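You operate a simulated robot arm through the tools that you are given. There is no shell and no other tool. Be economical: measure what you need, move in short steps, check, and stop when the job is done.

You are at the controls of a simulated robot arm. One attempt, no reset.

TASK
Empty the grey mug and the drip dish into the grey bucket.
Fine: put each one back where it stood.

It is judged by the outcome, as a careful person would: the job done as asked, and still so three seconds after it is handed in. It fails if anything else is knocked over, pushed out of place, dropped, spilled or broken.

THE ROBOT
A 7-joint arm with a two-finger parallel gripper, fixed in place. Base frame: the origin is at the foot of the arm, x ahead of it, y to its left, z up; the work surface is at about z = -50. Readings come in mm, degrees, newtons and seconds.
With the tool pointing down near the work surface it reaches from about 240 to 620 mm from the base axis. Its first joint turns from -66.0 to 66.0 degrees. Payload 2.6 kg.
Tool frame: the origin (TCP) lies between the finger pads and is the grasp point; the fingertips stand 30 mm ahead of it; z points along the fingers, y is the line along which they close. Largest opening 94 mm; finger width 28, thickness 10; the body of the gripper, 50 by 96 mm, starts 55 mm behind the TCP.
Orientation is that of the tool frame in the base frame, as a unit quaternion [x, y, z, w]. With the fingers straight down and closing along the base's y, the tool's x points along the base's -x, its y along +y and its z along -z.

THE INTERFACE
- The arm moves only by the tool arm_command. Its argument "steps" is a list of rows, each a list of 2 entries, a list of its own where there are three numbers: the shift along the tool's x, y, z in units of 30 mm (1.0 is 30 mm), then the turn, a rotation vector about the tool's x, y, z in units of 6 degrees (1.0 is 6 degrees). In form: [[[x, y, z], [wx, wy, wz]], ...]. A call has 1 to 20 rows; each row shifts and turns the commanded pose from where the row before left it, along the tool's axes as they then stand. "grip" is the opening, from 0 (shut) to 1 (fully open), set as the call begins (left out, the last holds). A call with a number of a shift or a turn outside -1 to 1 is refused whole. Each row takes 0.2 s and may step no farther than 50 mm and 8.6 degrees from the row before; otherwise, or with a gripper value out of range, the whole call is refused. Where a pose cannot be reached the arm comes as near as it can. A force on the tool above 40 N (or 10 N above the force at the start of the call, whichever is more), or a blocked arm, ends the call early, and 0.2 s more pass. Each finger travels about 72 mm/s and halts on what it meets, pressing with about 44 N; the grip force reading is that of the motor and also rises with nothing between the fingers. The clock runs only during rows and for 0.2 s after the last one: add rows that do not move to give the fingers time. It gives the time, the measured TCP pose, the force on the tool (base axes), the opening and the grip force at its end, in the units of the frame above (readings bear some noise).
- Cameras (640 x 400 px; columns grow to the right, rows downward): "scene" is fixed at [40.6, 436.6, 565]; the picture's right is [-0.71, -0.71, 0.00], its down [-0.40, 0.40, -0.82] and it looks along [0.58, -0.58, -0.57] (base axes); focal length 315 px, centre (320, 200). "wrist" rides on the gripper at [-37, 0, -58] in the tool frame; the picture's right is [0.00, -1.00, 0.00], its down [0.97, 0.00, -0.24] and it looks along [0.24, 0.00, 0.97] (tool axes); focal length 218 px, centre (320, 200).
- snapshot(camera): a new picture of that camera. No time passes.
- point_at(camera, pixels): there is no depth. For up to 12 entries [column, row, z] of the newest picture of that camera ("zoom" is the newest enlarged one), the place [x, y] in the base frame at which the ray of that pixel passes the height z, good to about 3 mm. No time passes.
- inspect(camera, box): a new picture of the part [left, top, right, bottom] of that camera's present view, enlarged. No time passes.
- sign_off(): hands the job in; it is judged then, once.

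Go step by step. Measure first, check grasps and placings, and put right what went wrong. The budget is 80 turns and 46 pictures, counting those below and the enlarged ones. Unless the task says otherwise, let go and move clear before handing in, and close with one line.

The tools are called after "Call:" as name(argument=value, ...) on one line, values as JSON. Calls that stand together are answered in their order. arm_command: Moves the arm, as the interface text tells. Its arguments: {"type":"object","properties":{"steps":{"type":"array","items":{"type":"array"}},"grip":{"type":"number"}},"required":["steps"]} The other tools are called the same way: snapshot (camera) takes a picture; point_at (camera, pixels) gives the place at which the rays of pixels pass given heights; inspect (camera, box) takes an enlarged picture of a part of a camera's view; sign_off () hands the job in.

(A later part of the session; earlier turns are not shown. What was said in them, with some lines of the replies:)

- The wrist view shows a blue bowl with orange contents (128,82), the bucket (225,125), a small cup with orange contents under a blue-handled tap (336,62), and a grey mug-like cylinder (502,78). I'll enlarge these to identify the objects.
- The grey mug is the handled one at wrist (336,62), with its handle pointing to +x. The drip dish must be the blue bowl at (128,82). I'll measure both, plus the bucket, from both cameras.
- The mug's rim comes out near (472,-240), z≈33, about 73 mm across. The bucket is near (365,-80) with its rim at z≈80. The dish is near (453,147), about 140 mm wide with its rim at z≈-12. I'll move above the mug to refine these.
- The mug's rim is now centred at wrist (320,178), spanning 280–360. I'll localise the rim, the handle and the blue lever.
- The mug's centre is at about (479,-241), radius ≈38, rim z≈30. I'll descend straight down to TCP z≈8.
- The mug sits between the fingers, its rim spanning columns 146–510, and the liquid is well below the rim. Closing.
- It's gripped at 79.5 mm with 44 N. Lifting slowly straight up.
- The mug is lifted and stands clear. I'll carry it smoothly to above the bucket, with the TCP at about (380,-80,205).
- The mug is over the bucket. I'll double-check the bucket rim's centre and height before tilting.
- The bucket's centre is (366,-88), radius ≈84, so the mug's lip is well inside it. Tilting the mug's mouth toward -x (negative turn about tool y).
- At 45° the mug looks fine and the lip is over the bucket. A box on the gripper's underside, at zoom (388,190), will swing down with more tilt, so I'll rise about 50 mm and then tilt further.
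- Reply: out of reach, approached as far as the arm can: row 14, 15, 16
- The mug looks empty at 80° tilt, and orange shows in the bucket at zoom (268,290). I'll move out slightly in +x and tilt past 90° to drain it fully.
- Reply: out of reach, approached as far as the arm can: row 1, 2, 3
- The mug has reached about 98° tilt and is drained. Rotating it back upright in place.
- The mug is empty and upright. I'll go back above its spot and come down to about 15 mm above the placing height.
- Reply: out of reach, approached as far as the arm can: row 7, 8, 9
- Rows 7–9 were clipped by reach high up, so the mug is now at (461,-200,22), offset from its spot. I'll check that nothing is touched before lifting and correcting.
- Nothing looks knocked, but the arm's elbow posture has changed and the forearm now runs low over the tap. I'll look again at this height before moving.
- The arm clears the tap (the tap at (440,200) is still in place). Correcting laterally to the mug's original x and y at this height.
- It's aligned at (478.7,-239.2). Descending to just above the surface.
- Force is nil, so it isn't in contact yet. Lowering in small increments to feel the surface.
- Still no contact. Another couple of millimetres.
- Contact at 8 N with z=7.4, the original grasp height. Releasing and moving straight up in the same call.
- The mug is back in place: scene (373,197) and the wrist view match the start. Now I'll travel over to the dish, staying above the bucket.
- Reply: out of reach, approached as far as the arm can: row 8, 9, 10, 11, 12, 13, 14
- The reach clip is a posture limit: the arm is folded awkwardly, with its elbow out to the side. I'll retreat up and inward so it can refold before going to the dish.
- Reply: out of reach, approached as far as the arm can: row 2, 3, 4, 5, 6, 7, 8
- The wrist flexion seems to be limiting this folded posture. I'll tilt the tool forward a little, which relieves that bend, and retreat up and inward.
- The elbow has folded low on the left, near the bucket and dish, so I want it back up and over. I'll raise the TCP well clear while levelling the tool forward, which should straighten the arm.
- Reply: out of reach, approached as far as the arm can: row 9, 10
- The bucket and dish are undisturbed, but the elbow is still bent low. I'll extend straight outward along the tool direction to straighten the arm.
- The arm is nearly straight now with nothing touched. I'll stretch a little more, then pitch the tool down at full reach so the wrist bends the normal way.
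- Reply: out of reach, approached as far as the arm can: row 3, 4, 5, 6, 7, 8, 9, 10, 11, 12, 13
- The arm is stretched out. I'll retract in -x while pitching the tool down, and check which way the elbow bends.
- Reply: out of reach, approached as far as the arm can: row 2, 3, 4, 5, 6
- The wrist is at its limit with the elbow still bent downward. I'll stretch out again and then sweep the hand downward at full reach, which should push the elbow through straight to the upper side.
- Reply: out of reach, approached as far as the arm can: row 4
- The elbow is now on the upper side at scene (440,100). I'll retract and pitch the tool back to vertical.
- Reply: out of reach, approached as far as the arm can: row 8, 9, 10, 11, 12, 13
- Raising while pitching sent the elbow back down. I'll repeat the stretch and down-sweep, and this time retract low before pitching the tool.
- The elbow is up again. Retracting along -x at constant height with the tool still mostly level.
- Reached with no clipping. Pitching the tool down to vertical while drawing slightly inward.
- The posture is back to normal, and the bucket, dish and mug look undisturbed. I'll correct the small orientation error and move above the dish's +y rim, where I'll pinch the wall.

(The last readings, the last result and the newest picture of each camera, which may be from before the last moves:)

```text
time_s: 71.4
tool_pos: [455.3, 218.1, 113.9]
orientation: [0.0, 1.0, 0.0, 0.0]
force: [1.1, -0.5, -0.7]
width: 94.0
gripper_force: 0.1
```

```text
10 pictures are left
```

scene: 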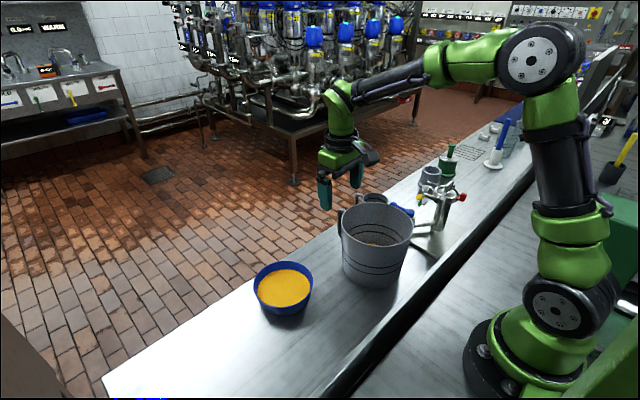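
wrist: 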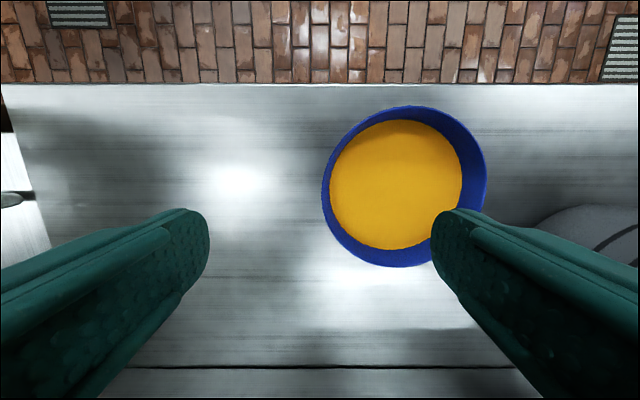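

The dish's rim spans columns 321–488 and rows 105–268. Measuring its true centre and rim.

Call:
point_at(camera="wrist", pixels=[[321, 188, -12], [488, 188, -12], [404, 105, -12], [404, 268, -12], [321, 188, 0], [488, 188, 0], [404, 105, 0], [404, 268, 0], [330, 185, -25], [462, 185, -25]])

Call:
inspect(camera="wrist", box=[300, 90, 500, 280])

Call:
inspect(camera="scene", box=[235, 245, 335, 325])

```text
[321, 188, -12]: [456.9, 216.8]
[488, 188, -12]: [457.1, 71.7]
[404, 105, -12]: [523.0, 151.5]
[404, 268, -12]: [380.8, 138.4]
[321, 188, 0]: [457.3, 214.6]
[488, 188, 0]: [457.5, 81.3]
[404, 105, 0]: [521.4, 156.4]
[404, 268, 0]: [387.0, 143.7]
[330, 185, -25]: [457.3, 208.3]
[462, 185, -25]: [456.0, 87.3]
```

```text
2.11 times, centred on (400, 185) of wrist
```

zoom: 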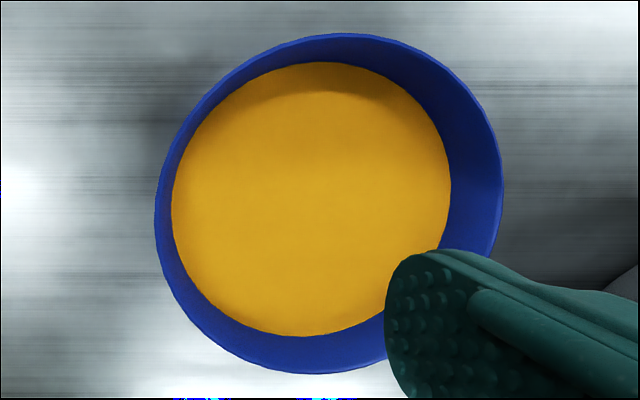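

```text
5.00 times, centred on (285, 285) of scene
```

zoom: 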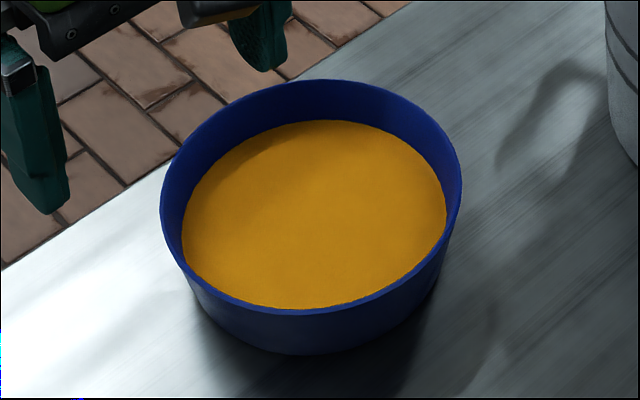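

The rim centre is about (453,146), radius ≈72, rim z≈-13, and the wall leans out about 18–20°. I'll narrow the grip to 30 mm, lean the tool to match the wall, pre-tilt it 10° so I get more pour angle, and descend partway.

Call:
arm_command(steps=[[[0, 0, 0], [1, 0, 0]], [[0, 0, 0], [1, 0, 0]], [[0, 0, 0], [1, 0, 0]], [[0, 0, 0], [0, 0.83, 0]], [[0, 0, 0], [0, 0.84, 0]], [[-0.115, 0.216, 0.656], [0, 0, 0]], [[-0.115, 0.216, 0.656], [0, 0, 0]], [[-0.115, 0.216, 0.656], [0, 0, 0]], [[-0.115, 0.216, 0.656], [0, 0, 0]], [[0, 0, 0], [0, 0, 0]]], grip=0.32)

Call:
snapshot(camera="wrist")

Call:
inspect(camera="scene", box=[235, 225, 335, 325])

```text
time_s: 73.6
tool_pos: [455.5, 217.7, 28.9]
orientation: [0.013, 0.984, -0.157, -0.085]
force: [-0.7, 0.2, 0.0]
width: 30.1
gripper_force: 0.1
```

```text
7 pictures are left
```

wrist: 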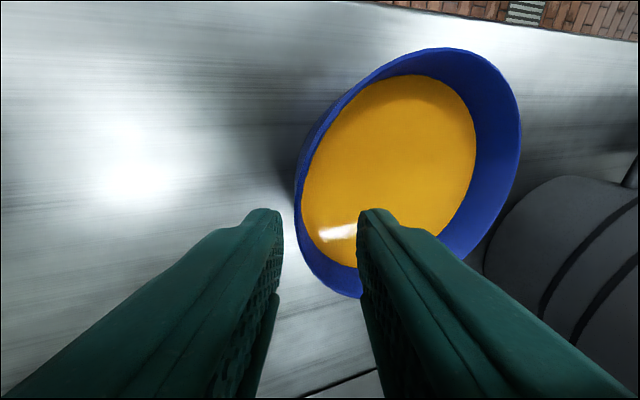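

```text
4.00 times, centred on (285, 275) of scene
```

zoom: 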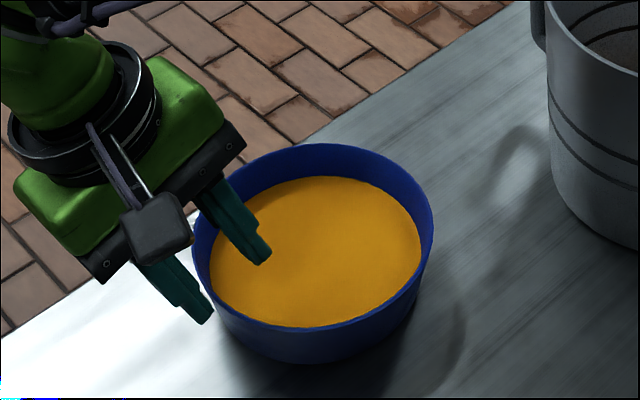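

The fingers straddle the wall, with the rim at column ≈297 between finger tips at 284 and 358. The vertical descent will centre it. Descending 37 mm slowly.

Call:
arm_command(steps=[[[-0.052, 0.098, 0.297], [0, 0, 0]], [[-0.052, 0.098, 0.297], [0, 0, 0]], [[-0.04, 0.075, 0.227], [0, 0, 0]], [[-0.03, 0.056, 0.17], [0, 0, 0]], [[-0.025, 0.046, 0.14], [0, 0, 0]], [[0, 0, 0], [0, 0, 0]]])

Call:
snapshot(camera="wrist")

```text
time_s: 75.0
tool_pos: [454.8, 218.0, -6.2]
orientation: [0.013, 0.984, -0.156, -0.086]
force: [0.0, 0.6, -0.3]
width: 30.1
gripper_force: 0.0
```

```text
5 pictures are left
```

wrist: 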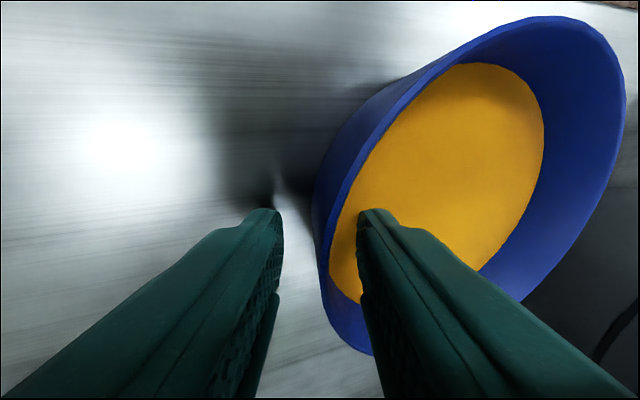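

The rim lies at column ≈325 at the TCP row, only about 1.5 mm off centre. I'll nudge that, go 2 mm deeper, then close.

Call:
arm_command(steps=[[[-0.01, -0.03, 0.07], [0, 0, 0]], [[0, 0, 0], [0, 0, 0]]])

Call:
arm_command(steps=[[[0, 0, 0], [0, 0, 0]], [[0, 0, 0], [0, 0, 0]], [[0, 0, 0], [0, 0, 0]], [[0, 0, 0], [0, 0, 0]]], grip=0)

```text
time_s: 75.6
tool_pos: [454.6, 216.4, -7.7]
orientation: [0.014, 0.984, -0.156, -0.087]
force: [-0.4, 0.0, 0.5]
width: 30.2
gripper_force: 0.1
```

```text
time_s: 76.6
tool_pos: [454.5, 216.7, -7.2]
orientation: [0.013, 0.984, -0.156, -0.086]
force: [0.9, 1.4, 1.1]
width: 6.6
gripper_force: 41.1
```

The wall is gripped at 6.6 mm with 41 N. Test lift of about 25 mm.

Call:
arm_command(steps=[[[0.016, -0.031, -0.094], [0, 0, 0]], [[0.025, -0.046, -0.14], [0, 0, 0]], [[0.033, -0.062, -0.187], [0, 0, 0]], [[0.033, -0.062, -0.187], [0, 0, 0]], [[0.033, -0.062, -0.187], [0, 0, 0]], [[0, 0, 0], [0, 0, 0]]])

Call:
inspect(camera="scene", box=[235, 225, 335, 325])

```text
time_s: 78.0
tool_pos: [454.1, 215.8, 18.3]
orientation: [0.013, 0.984, -0.156, -0.086]
force: [0.8, -0.3, -3.5]
width: 6.5
gripper_force: 40.6
```

```text
4.00 times, centred on (285, 275) of scene
```

zoom: 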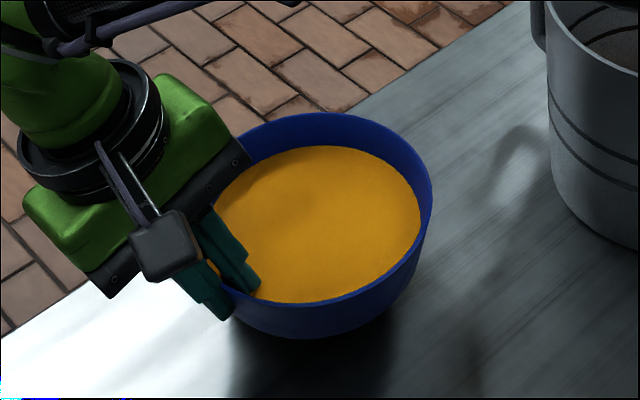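

The dish lifts level and steady at 3.5 N. Raising it smoothly to z≈171.

Call:
arm_command(steps=[[[0.033, -0.062, -0.187], [0, 0, 0]], [[0.066, -0.124, -0.375], [0, 0, 0]], [[0.083, -0.155, -0.469], [0, 0, 0]], [[0.099, -0.185, -0.562], [0, 0, 0]], [[0.099, -0.185, -0.562], [0, 0, 0]], [[0.099, -0.185, -0.562], [0, 0, 0]], [[0.099, -0.185, -0.562], [0, 0, 0]], [[0.099, -0.185, -0.562], [0, 0, 0]], [[0.083, -0.155, -0.469], [0, 0, 0]], [[0.066, -0.124, -0.375], [0, 0, 0]], [[0.033, -0.062, -0.187], [0, 0, 0]], [[0, 0, 0], [0, 0, 0]]])

```text
time_s: 80.6
tool_pos: [452.6, 216.9, 175.0]
orientation: [0.014, 0.984, -0.157, -0.086]
force: [0.8, -0.4, -3.0]
width: 6.5
gripper_force: 40.9
```

Carrying it smoothly over the bucket to TCP ≈(395,-18,205).

Call:
arm_command(steps=[[[0.033, -0.155, 0.036], [0, 0, 0]], [[0.074, -0.349, 0.08], [0, 0, 0]], [[0.107, -0.504, 0.116], [0, 0, 0]], [[0.111, -0.522, 0.12], [0, 0, 0]], [[0.111, -0.522, 0.12], [0, 0, 0]], [[0.111, -0.522, 0.12], [0, 0, 0]], [[0.111, -0.522, 0.12], [0, 0, 0]], [[0.111, -0.522, 0.12], [0, 0, 0]], [[0.111, -0.522, 0.12], [0, 0, 0]], [[0.111, -0.522, 0.12], [0, 0, 0]], [[0.111, -0.522, 0.12], [0, 0, 0]], [[0.111, -0.522, 0.12], [0, 0, 0]], [[0.111, -0.522, 0.12], [0, 0, 0]], [[0.111, -0.522, 0.12], [0, 0, 0]], [[0.107, -0.504, 0.116], [0, 0, 0]], [[0.074, -0.349, 0.08], [0, 0, 0]], [[0.033, -0.155, 0.036], [0, 0, 0]], [[0, 0, 0], [0, 0, 0]]])

```text
time_s: 84.4
tool_pos: [395.8, -18.8, 204.3]
orientation: [0.014, 0.984, -0.156, -0.086]
force: [0.4, -1.0, -3.8]
width: 6.3
gripper_force: 40.8
```

In place over the bucket. Raising 50 mm, then slowly tilting the dish mouth toward -x about the base y axis.

Call:
arm_command(steps=[[[0.069, -0.13, -0.39], [0, 0, 0]], [[0.069, -0.13, -0.39], [0, 0, 0]], [[0.069, -0.13, -0.39], [0, 0, 0]], [[0.069, -0.13, -0.39], [0, 0, 0]], [[0, 0, 0], [-0.027, -0.476, 0.152]], [[0, 0, 0], [-0.027, -0.476, 0.152]], [[0, 0, 0], [-0.027, -0.476, 0.152]], [[0, 0, 0], [-0.027, -0.476, 0.152]], [[0, 0, 0], [-0.027, -0.476, 0.152]], [[0, 0, 0], [-0.027, -0.476, 0.152]], [[0, 0, 0], [-0.027, -0.476, 0.152]], [[0, 0, 0], [-0.027, -0.476, 0.152]], [[0, 0, 0], [-0.027, -0.476, 0.152]], [[0, 0, 0], [-0.027, -0.476, 0.152]], [[0, 0, 0], [-0.027, -0.476, 0.152]], [[0, 0, 0], [-0.027, -0.476, 0.152]], [[0, 0, 0], [-0.027, -0.476, 0.152]], [[0, 0, 0], [-0.027, -0.476, 0.152]], [[0, 0, 0], [-0.027, -0.476, 0.152]], [[0, 0, 0], [-0.027, -0.476, 0.152]]])

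```text
time_s: 88.6
tool_pos: [396.6, -19.4, 254.3]
orientation: [0.074, 0.934, -0.136, 0.323]
force: [-0.4, -0.7, -2.6]
width: 6.4
gripper_force: 40.3
```

Weight is dropping as it pours, with no clipping. Continuing to about 84° dish tilt and holding to drain.

Call:
arm_command(steps=[[[0, 0, 0], [-0.027, -0.476, 0.152]], [[0, 0, 0], [-0.027, -0.476, 0.152]], [[0, 0, 0], [-0.027, -0.476, 0.152]], [[0, 0, 0], [-0.027, -0.476, 0.152]], [[0, 0, 0], [-0.027, -0.476, 0.152]], [[0, 0, 0], [-0.027, -0.476, 0.152]], [[0, 0, 0], [-0.027, -0.476, 0.152]], [[0, 0, 0], [-0.027, -0.476, 0.152]], [[0, 0, 0], [-0.027, -0.476, 0.152]], [[0, 0, 0], [-0.027, -0.476, 0.152]], [[0, 0, 0], [-0.027, -0.476, 0.152]], [[0, 0, 0], [-0.027, -0.476, 0.152]], [[0, 0, 0], [0, 0, 0]], [[0, 0, 0], [0, 0, 0]], [[0, 0, 0], [0, 0, 0]], [[0, 0, 0], [0, 0, 0]]])

Call:
inspect(camera="scene", box=[240, 100, 480, 320])

```text
time_s: 92.0
tool_pos: [396.1, -19.0, 253.6]
orientation: [0.114, 0.788, -0.107, 0.596]
force: [-0.2, -0.6, -1.2]
width: 6.0
gripper_force: 40.7
```

```text
1.82 times, centred on (360, 210) of scene
```

zoom: 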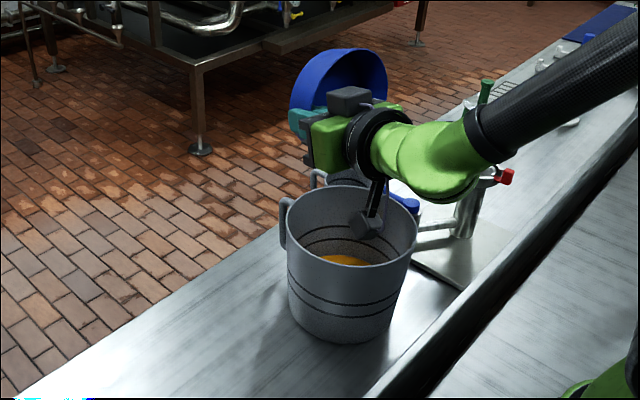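

The dish is empty and the bucket level has risen; no spill is visible. Rotating it back level by the reverse path.

Call:
arm_command(steps=[[[0, 0, 0], [0.047, 0.832, -0.266]], [[0, 0, 0], [0.047, 0.832, -0.266]], [[0, 0, 0], [0.047, 0.832, -0.266]], [[0, 0, 0], [0.047, 0.832, -0.266]], [[0, 0, 0], [0.047, 0.832, -0.266]], [[0, 0, 0], [0.047, 0.832, -0.266]], [[0, 0, 0], [0.047, 0.832, -0.266]], [[0, 0, 0], [0.047, 0.832, -0.266]], [[0, 0, 0], [0.047, 0.832, -0.266]], [[0, 0, 0], [0.047, 0.832, -0.266]], [[0, 0, 0], [0.047, 0.832, -0.266]], [[0, 0, 0], [0.047, 0.832, -0.266]], [[0, 0, 0], [0.047, 0.832, -0.266]], [[0, 0, 0], [0.047, 0.832, -0.266]], [[0, 0, 0], [0.047, 0.832, -0.266]], [[0, 0, 0], [0.047, 0.832, -0.266]], [[0, 0, 0], [0, 0, 0]]])

```text
time_s: 95.6
tool_pos: [395.5, -19.9, 254.7]
orientation: [0.013, 0.984, -0.158, -0.085]
force: [-0.3, -0.9, -0.7]
width: 6.3
gripper_force: 40.5
```

Level again and the orientation matches the grasp. Lowering 50 mm and carrying it back above its spot.

Call:
arm_command(steps=[[[-0.069, 0.13, 0.39], [0, 0, 0]], [[-0.069, 0.13, 0.39], [0, 0, 0]], [[-0.069, 0.13, 0.39], [0, 0, 0]], [[-0.069, 0.13, 0.39], [0, 0, 0]], [[-0.1268, 0.5968, -0.1372], [0, 0, 0]], [[-0.1268, 0.5968, -0.1372], [0, 0, 0]], [[-0.1268, 0.5968, -0.1372], [0, 0, 0]], [[-0.1268, 0.5968, -0.1372], [0, 0, 0]], [[-0.1268, 0.5968, -0.1372], [0, 0, 0]], [[-0.1268, 0.5968, -0.1372], [0, 0, 0]], [[-0.1268, 0.5968, -0.1372], [0, 0, 0]], [[-0.1268, 0.5968, -0.1372], [0, 0, 0]], [[-0.1268, 0.5968, -0.1372], [0, 0, 0]], [[-0.1268, 0.5968, -0.1372], [0, 0, 0]], [[-0.1268, 0.5968, -0.1372], [0, 0, 0]], [[-0.1268, 0.5968, -0.1372], [0, 0, 0]], [[-0.1268, 0.5968, -0.1372], [0, 0, 0]], [[0, 0, 0], [0, 0, 0]]])

```text
time_s: 99.4
tool_pos: [454.8, 216.1, 174.1]
orientation: [0.013, 0.984, -0.157, -0.084]
force: [-0.2, 0.6, -0.7]
width: 6.0
gripper_force: 40.5
```

Right above its spot. Descending to about 4 mm above the placing height.

Call:
arm_command(steps=[[[-0.099, 0.185, 0.562], [0, 0, 0]], [[-0.099, 0.185, 0.562], [0, 0, 0]], [[-0.099, 0.185, 0.562], [0, 0, 0]], [[-0.099, 0.185, 0.562], [0, 0, 0]], [[-0.099, 0.185, 0.562], [0, 0, 0]], [[-0.099, 0.185, 0.562], [0, 0, 0]], [[-0.099, 0.185, 0.562], [0, 0, 0]], [[-0.099, 0.185, 0.562], [0, 0, 0]], [[-0.083, 0.155, 0.469], [0, 0, 0]], [[-0.058, 0.108, 0.328], [0, 0, 0]], [[-0.033, 0.062, 0.187], [0, 0, 0]], [[-0.012, 0.022, 0.066], [0, 0, 0]], [[0, 0, 0], [0, 0, 0]]])

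Call:
inspect(camera="scene", box=[235, 225, 335, 325])

```text
time_s: 102.2
tool_pos: [455.9, 215.5, -4.6]
orientation: [0.013, 0.984, -0.157, -0.084]
force: [1.0, -0.1, -1.1]
width: 6.4
gripper_force: 40.8
```

```text
4.00 times, centred on (285, 275) of scene
```

zoom: 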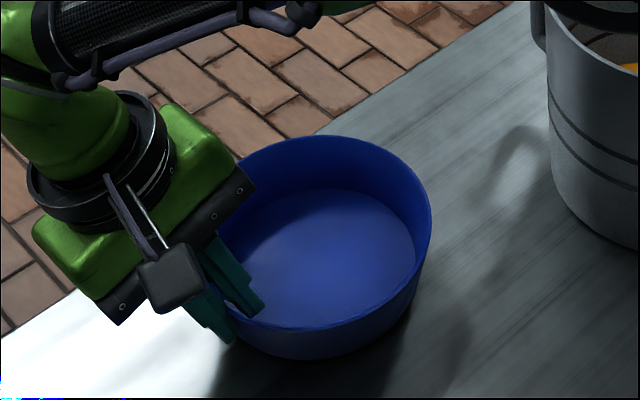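

The dish is empty and hovering a few mm over its spot. Lowering gently to contact.

Call:
arm_command(steps=[[[-0.0055, 0.0103, 0.031], [0, 0, 0]], [[-0.0055, 0.0103, 0.031], [0, 0, 0]], [[-0.0055, 0.0103, 0.031], [0, 0, 0]], [[0, 0, 0], [0, 0, 0]]])

```text
time_s: 103.2
tool_pos: [454.6, 213.9, -6.8]
orientation: [0.013, 0.984, -0.158, -0.085]
force: [-1.1, 0.0, -0.8]
width: 6.4
gripper_force: 40.4
```

Call:
arm_command(steps=[[[-0.0055, 0.0103, 0.031], [0, 0, 0]], [[-0.0027, 0.005, 0.016], [0, 0, 0]], [[0, 0, 0], [0, 0, 0]]])

```text
time_s: 104.0
tool_pos: [454.6, 215.8, -7.0]
orientation: [0.012, 0.984, -0.156, -0.083]
force: [-3.1, 3.7, 15.8]
width: 6.3
gripper_force: 40.7
```

Contact is made at 16 N. Easing off slightly, opening to 30 mm and rising vertically as I came in.

Call:
arm_command(steps=[[[0.0035, -0.0066, -0.02], [0, 0, 0]], [[0, 0, 0], [0, 0, 0]]])

Call:
arm_command(steps=[[[0, 0, 0], [0, 0, 0]], [[0, 0, 0], [0, 0, 0]], [[0, 0, 0], [0, 0, 0]], [[0.033, -0.062, -0.187], [0, 0, 0]], [[0.05, -0.093, -0.281], [0, 0, 0]], [[0.066, -0.124, -0.375], [0, 0, 0]], [[0.099, -0.185, -0.562], [0, 0, 0]], [[0.115, -0.216, -0.656], [0, 0, 0]], [[0.115, -0.216, -0.656], [0, 0, 0]], [[0.115, -0.216, -0.656], [0, 0, 0]], [[0.115, -0.216, -0.656], [0, 0, 0]], [[0, 0, 0], [0, 0, 0]]], grip=0.32)

Call:
snapshot(camera="scene")

```text
time_s: 104.6
tool_pos: [454.8, 215.7, -7.1]
orientation: [0.012, 0.984, -0.157, -0.083]
force: [1.4, 4.1, 15.2]
width: 6.3
gripper_force: 40.0
```

```text
time_s: 107.2
tool_pos: [454.0, 212.5, 123.7]
orientation: [0.012, 0.984, -0.158, -0.084]
force: [-0.5, 0.1, -0.1]
width: 30.2
gripper_force: 0.1
```

```text
1 pictures are left
```

scene: 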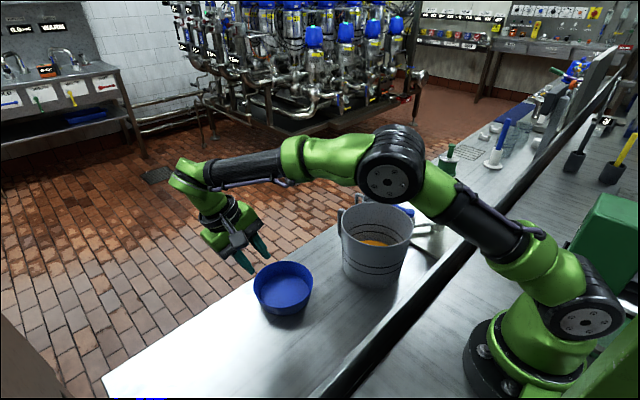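

The dish stands at (283,285) as at the start, empty, with the gripper clear. The bucket holds the liquid and hasn't moved, and I saw the mug back on its spot earlier. Handing in.

Call:
sign_off()

```text
The job is handed in.
```

I emptied the grey mug and the drip dish (the blue bowl) into the grey bucket and put each back where it stood. I saw no spills and nothing out of place, though the arm and bucket blocked the view of the mug in the last picture.
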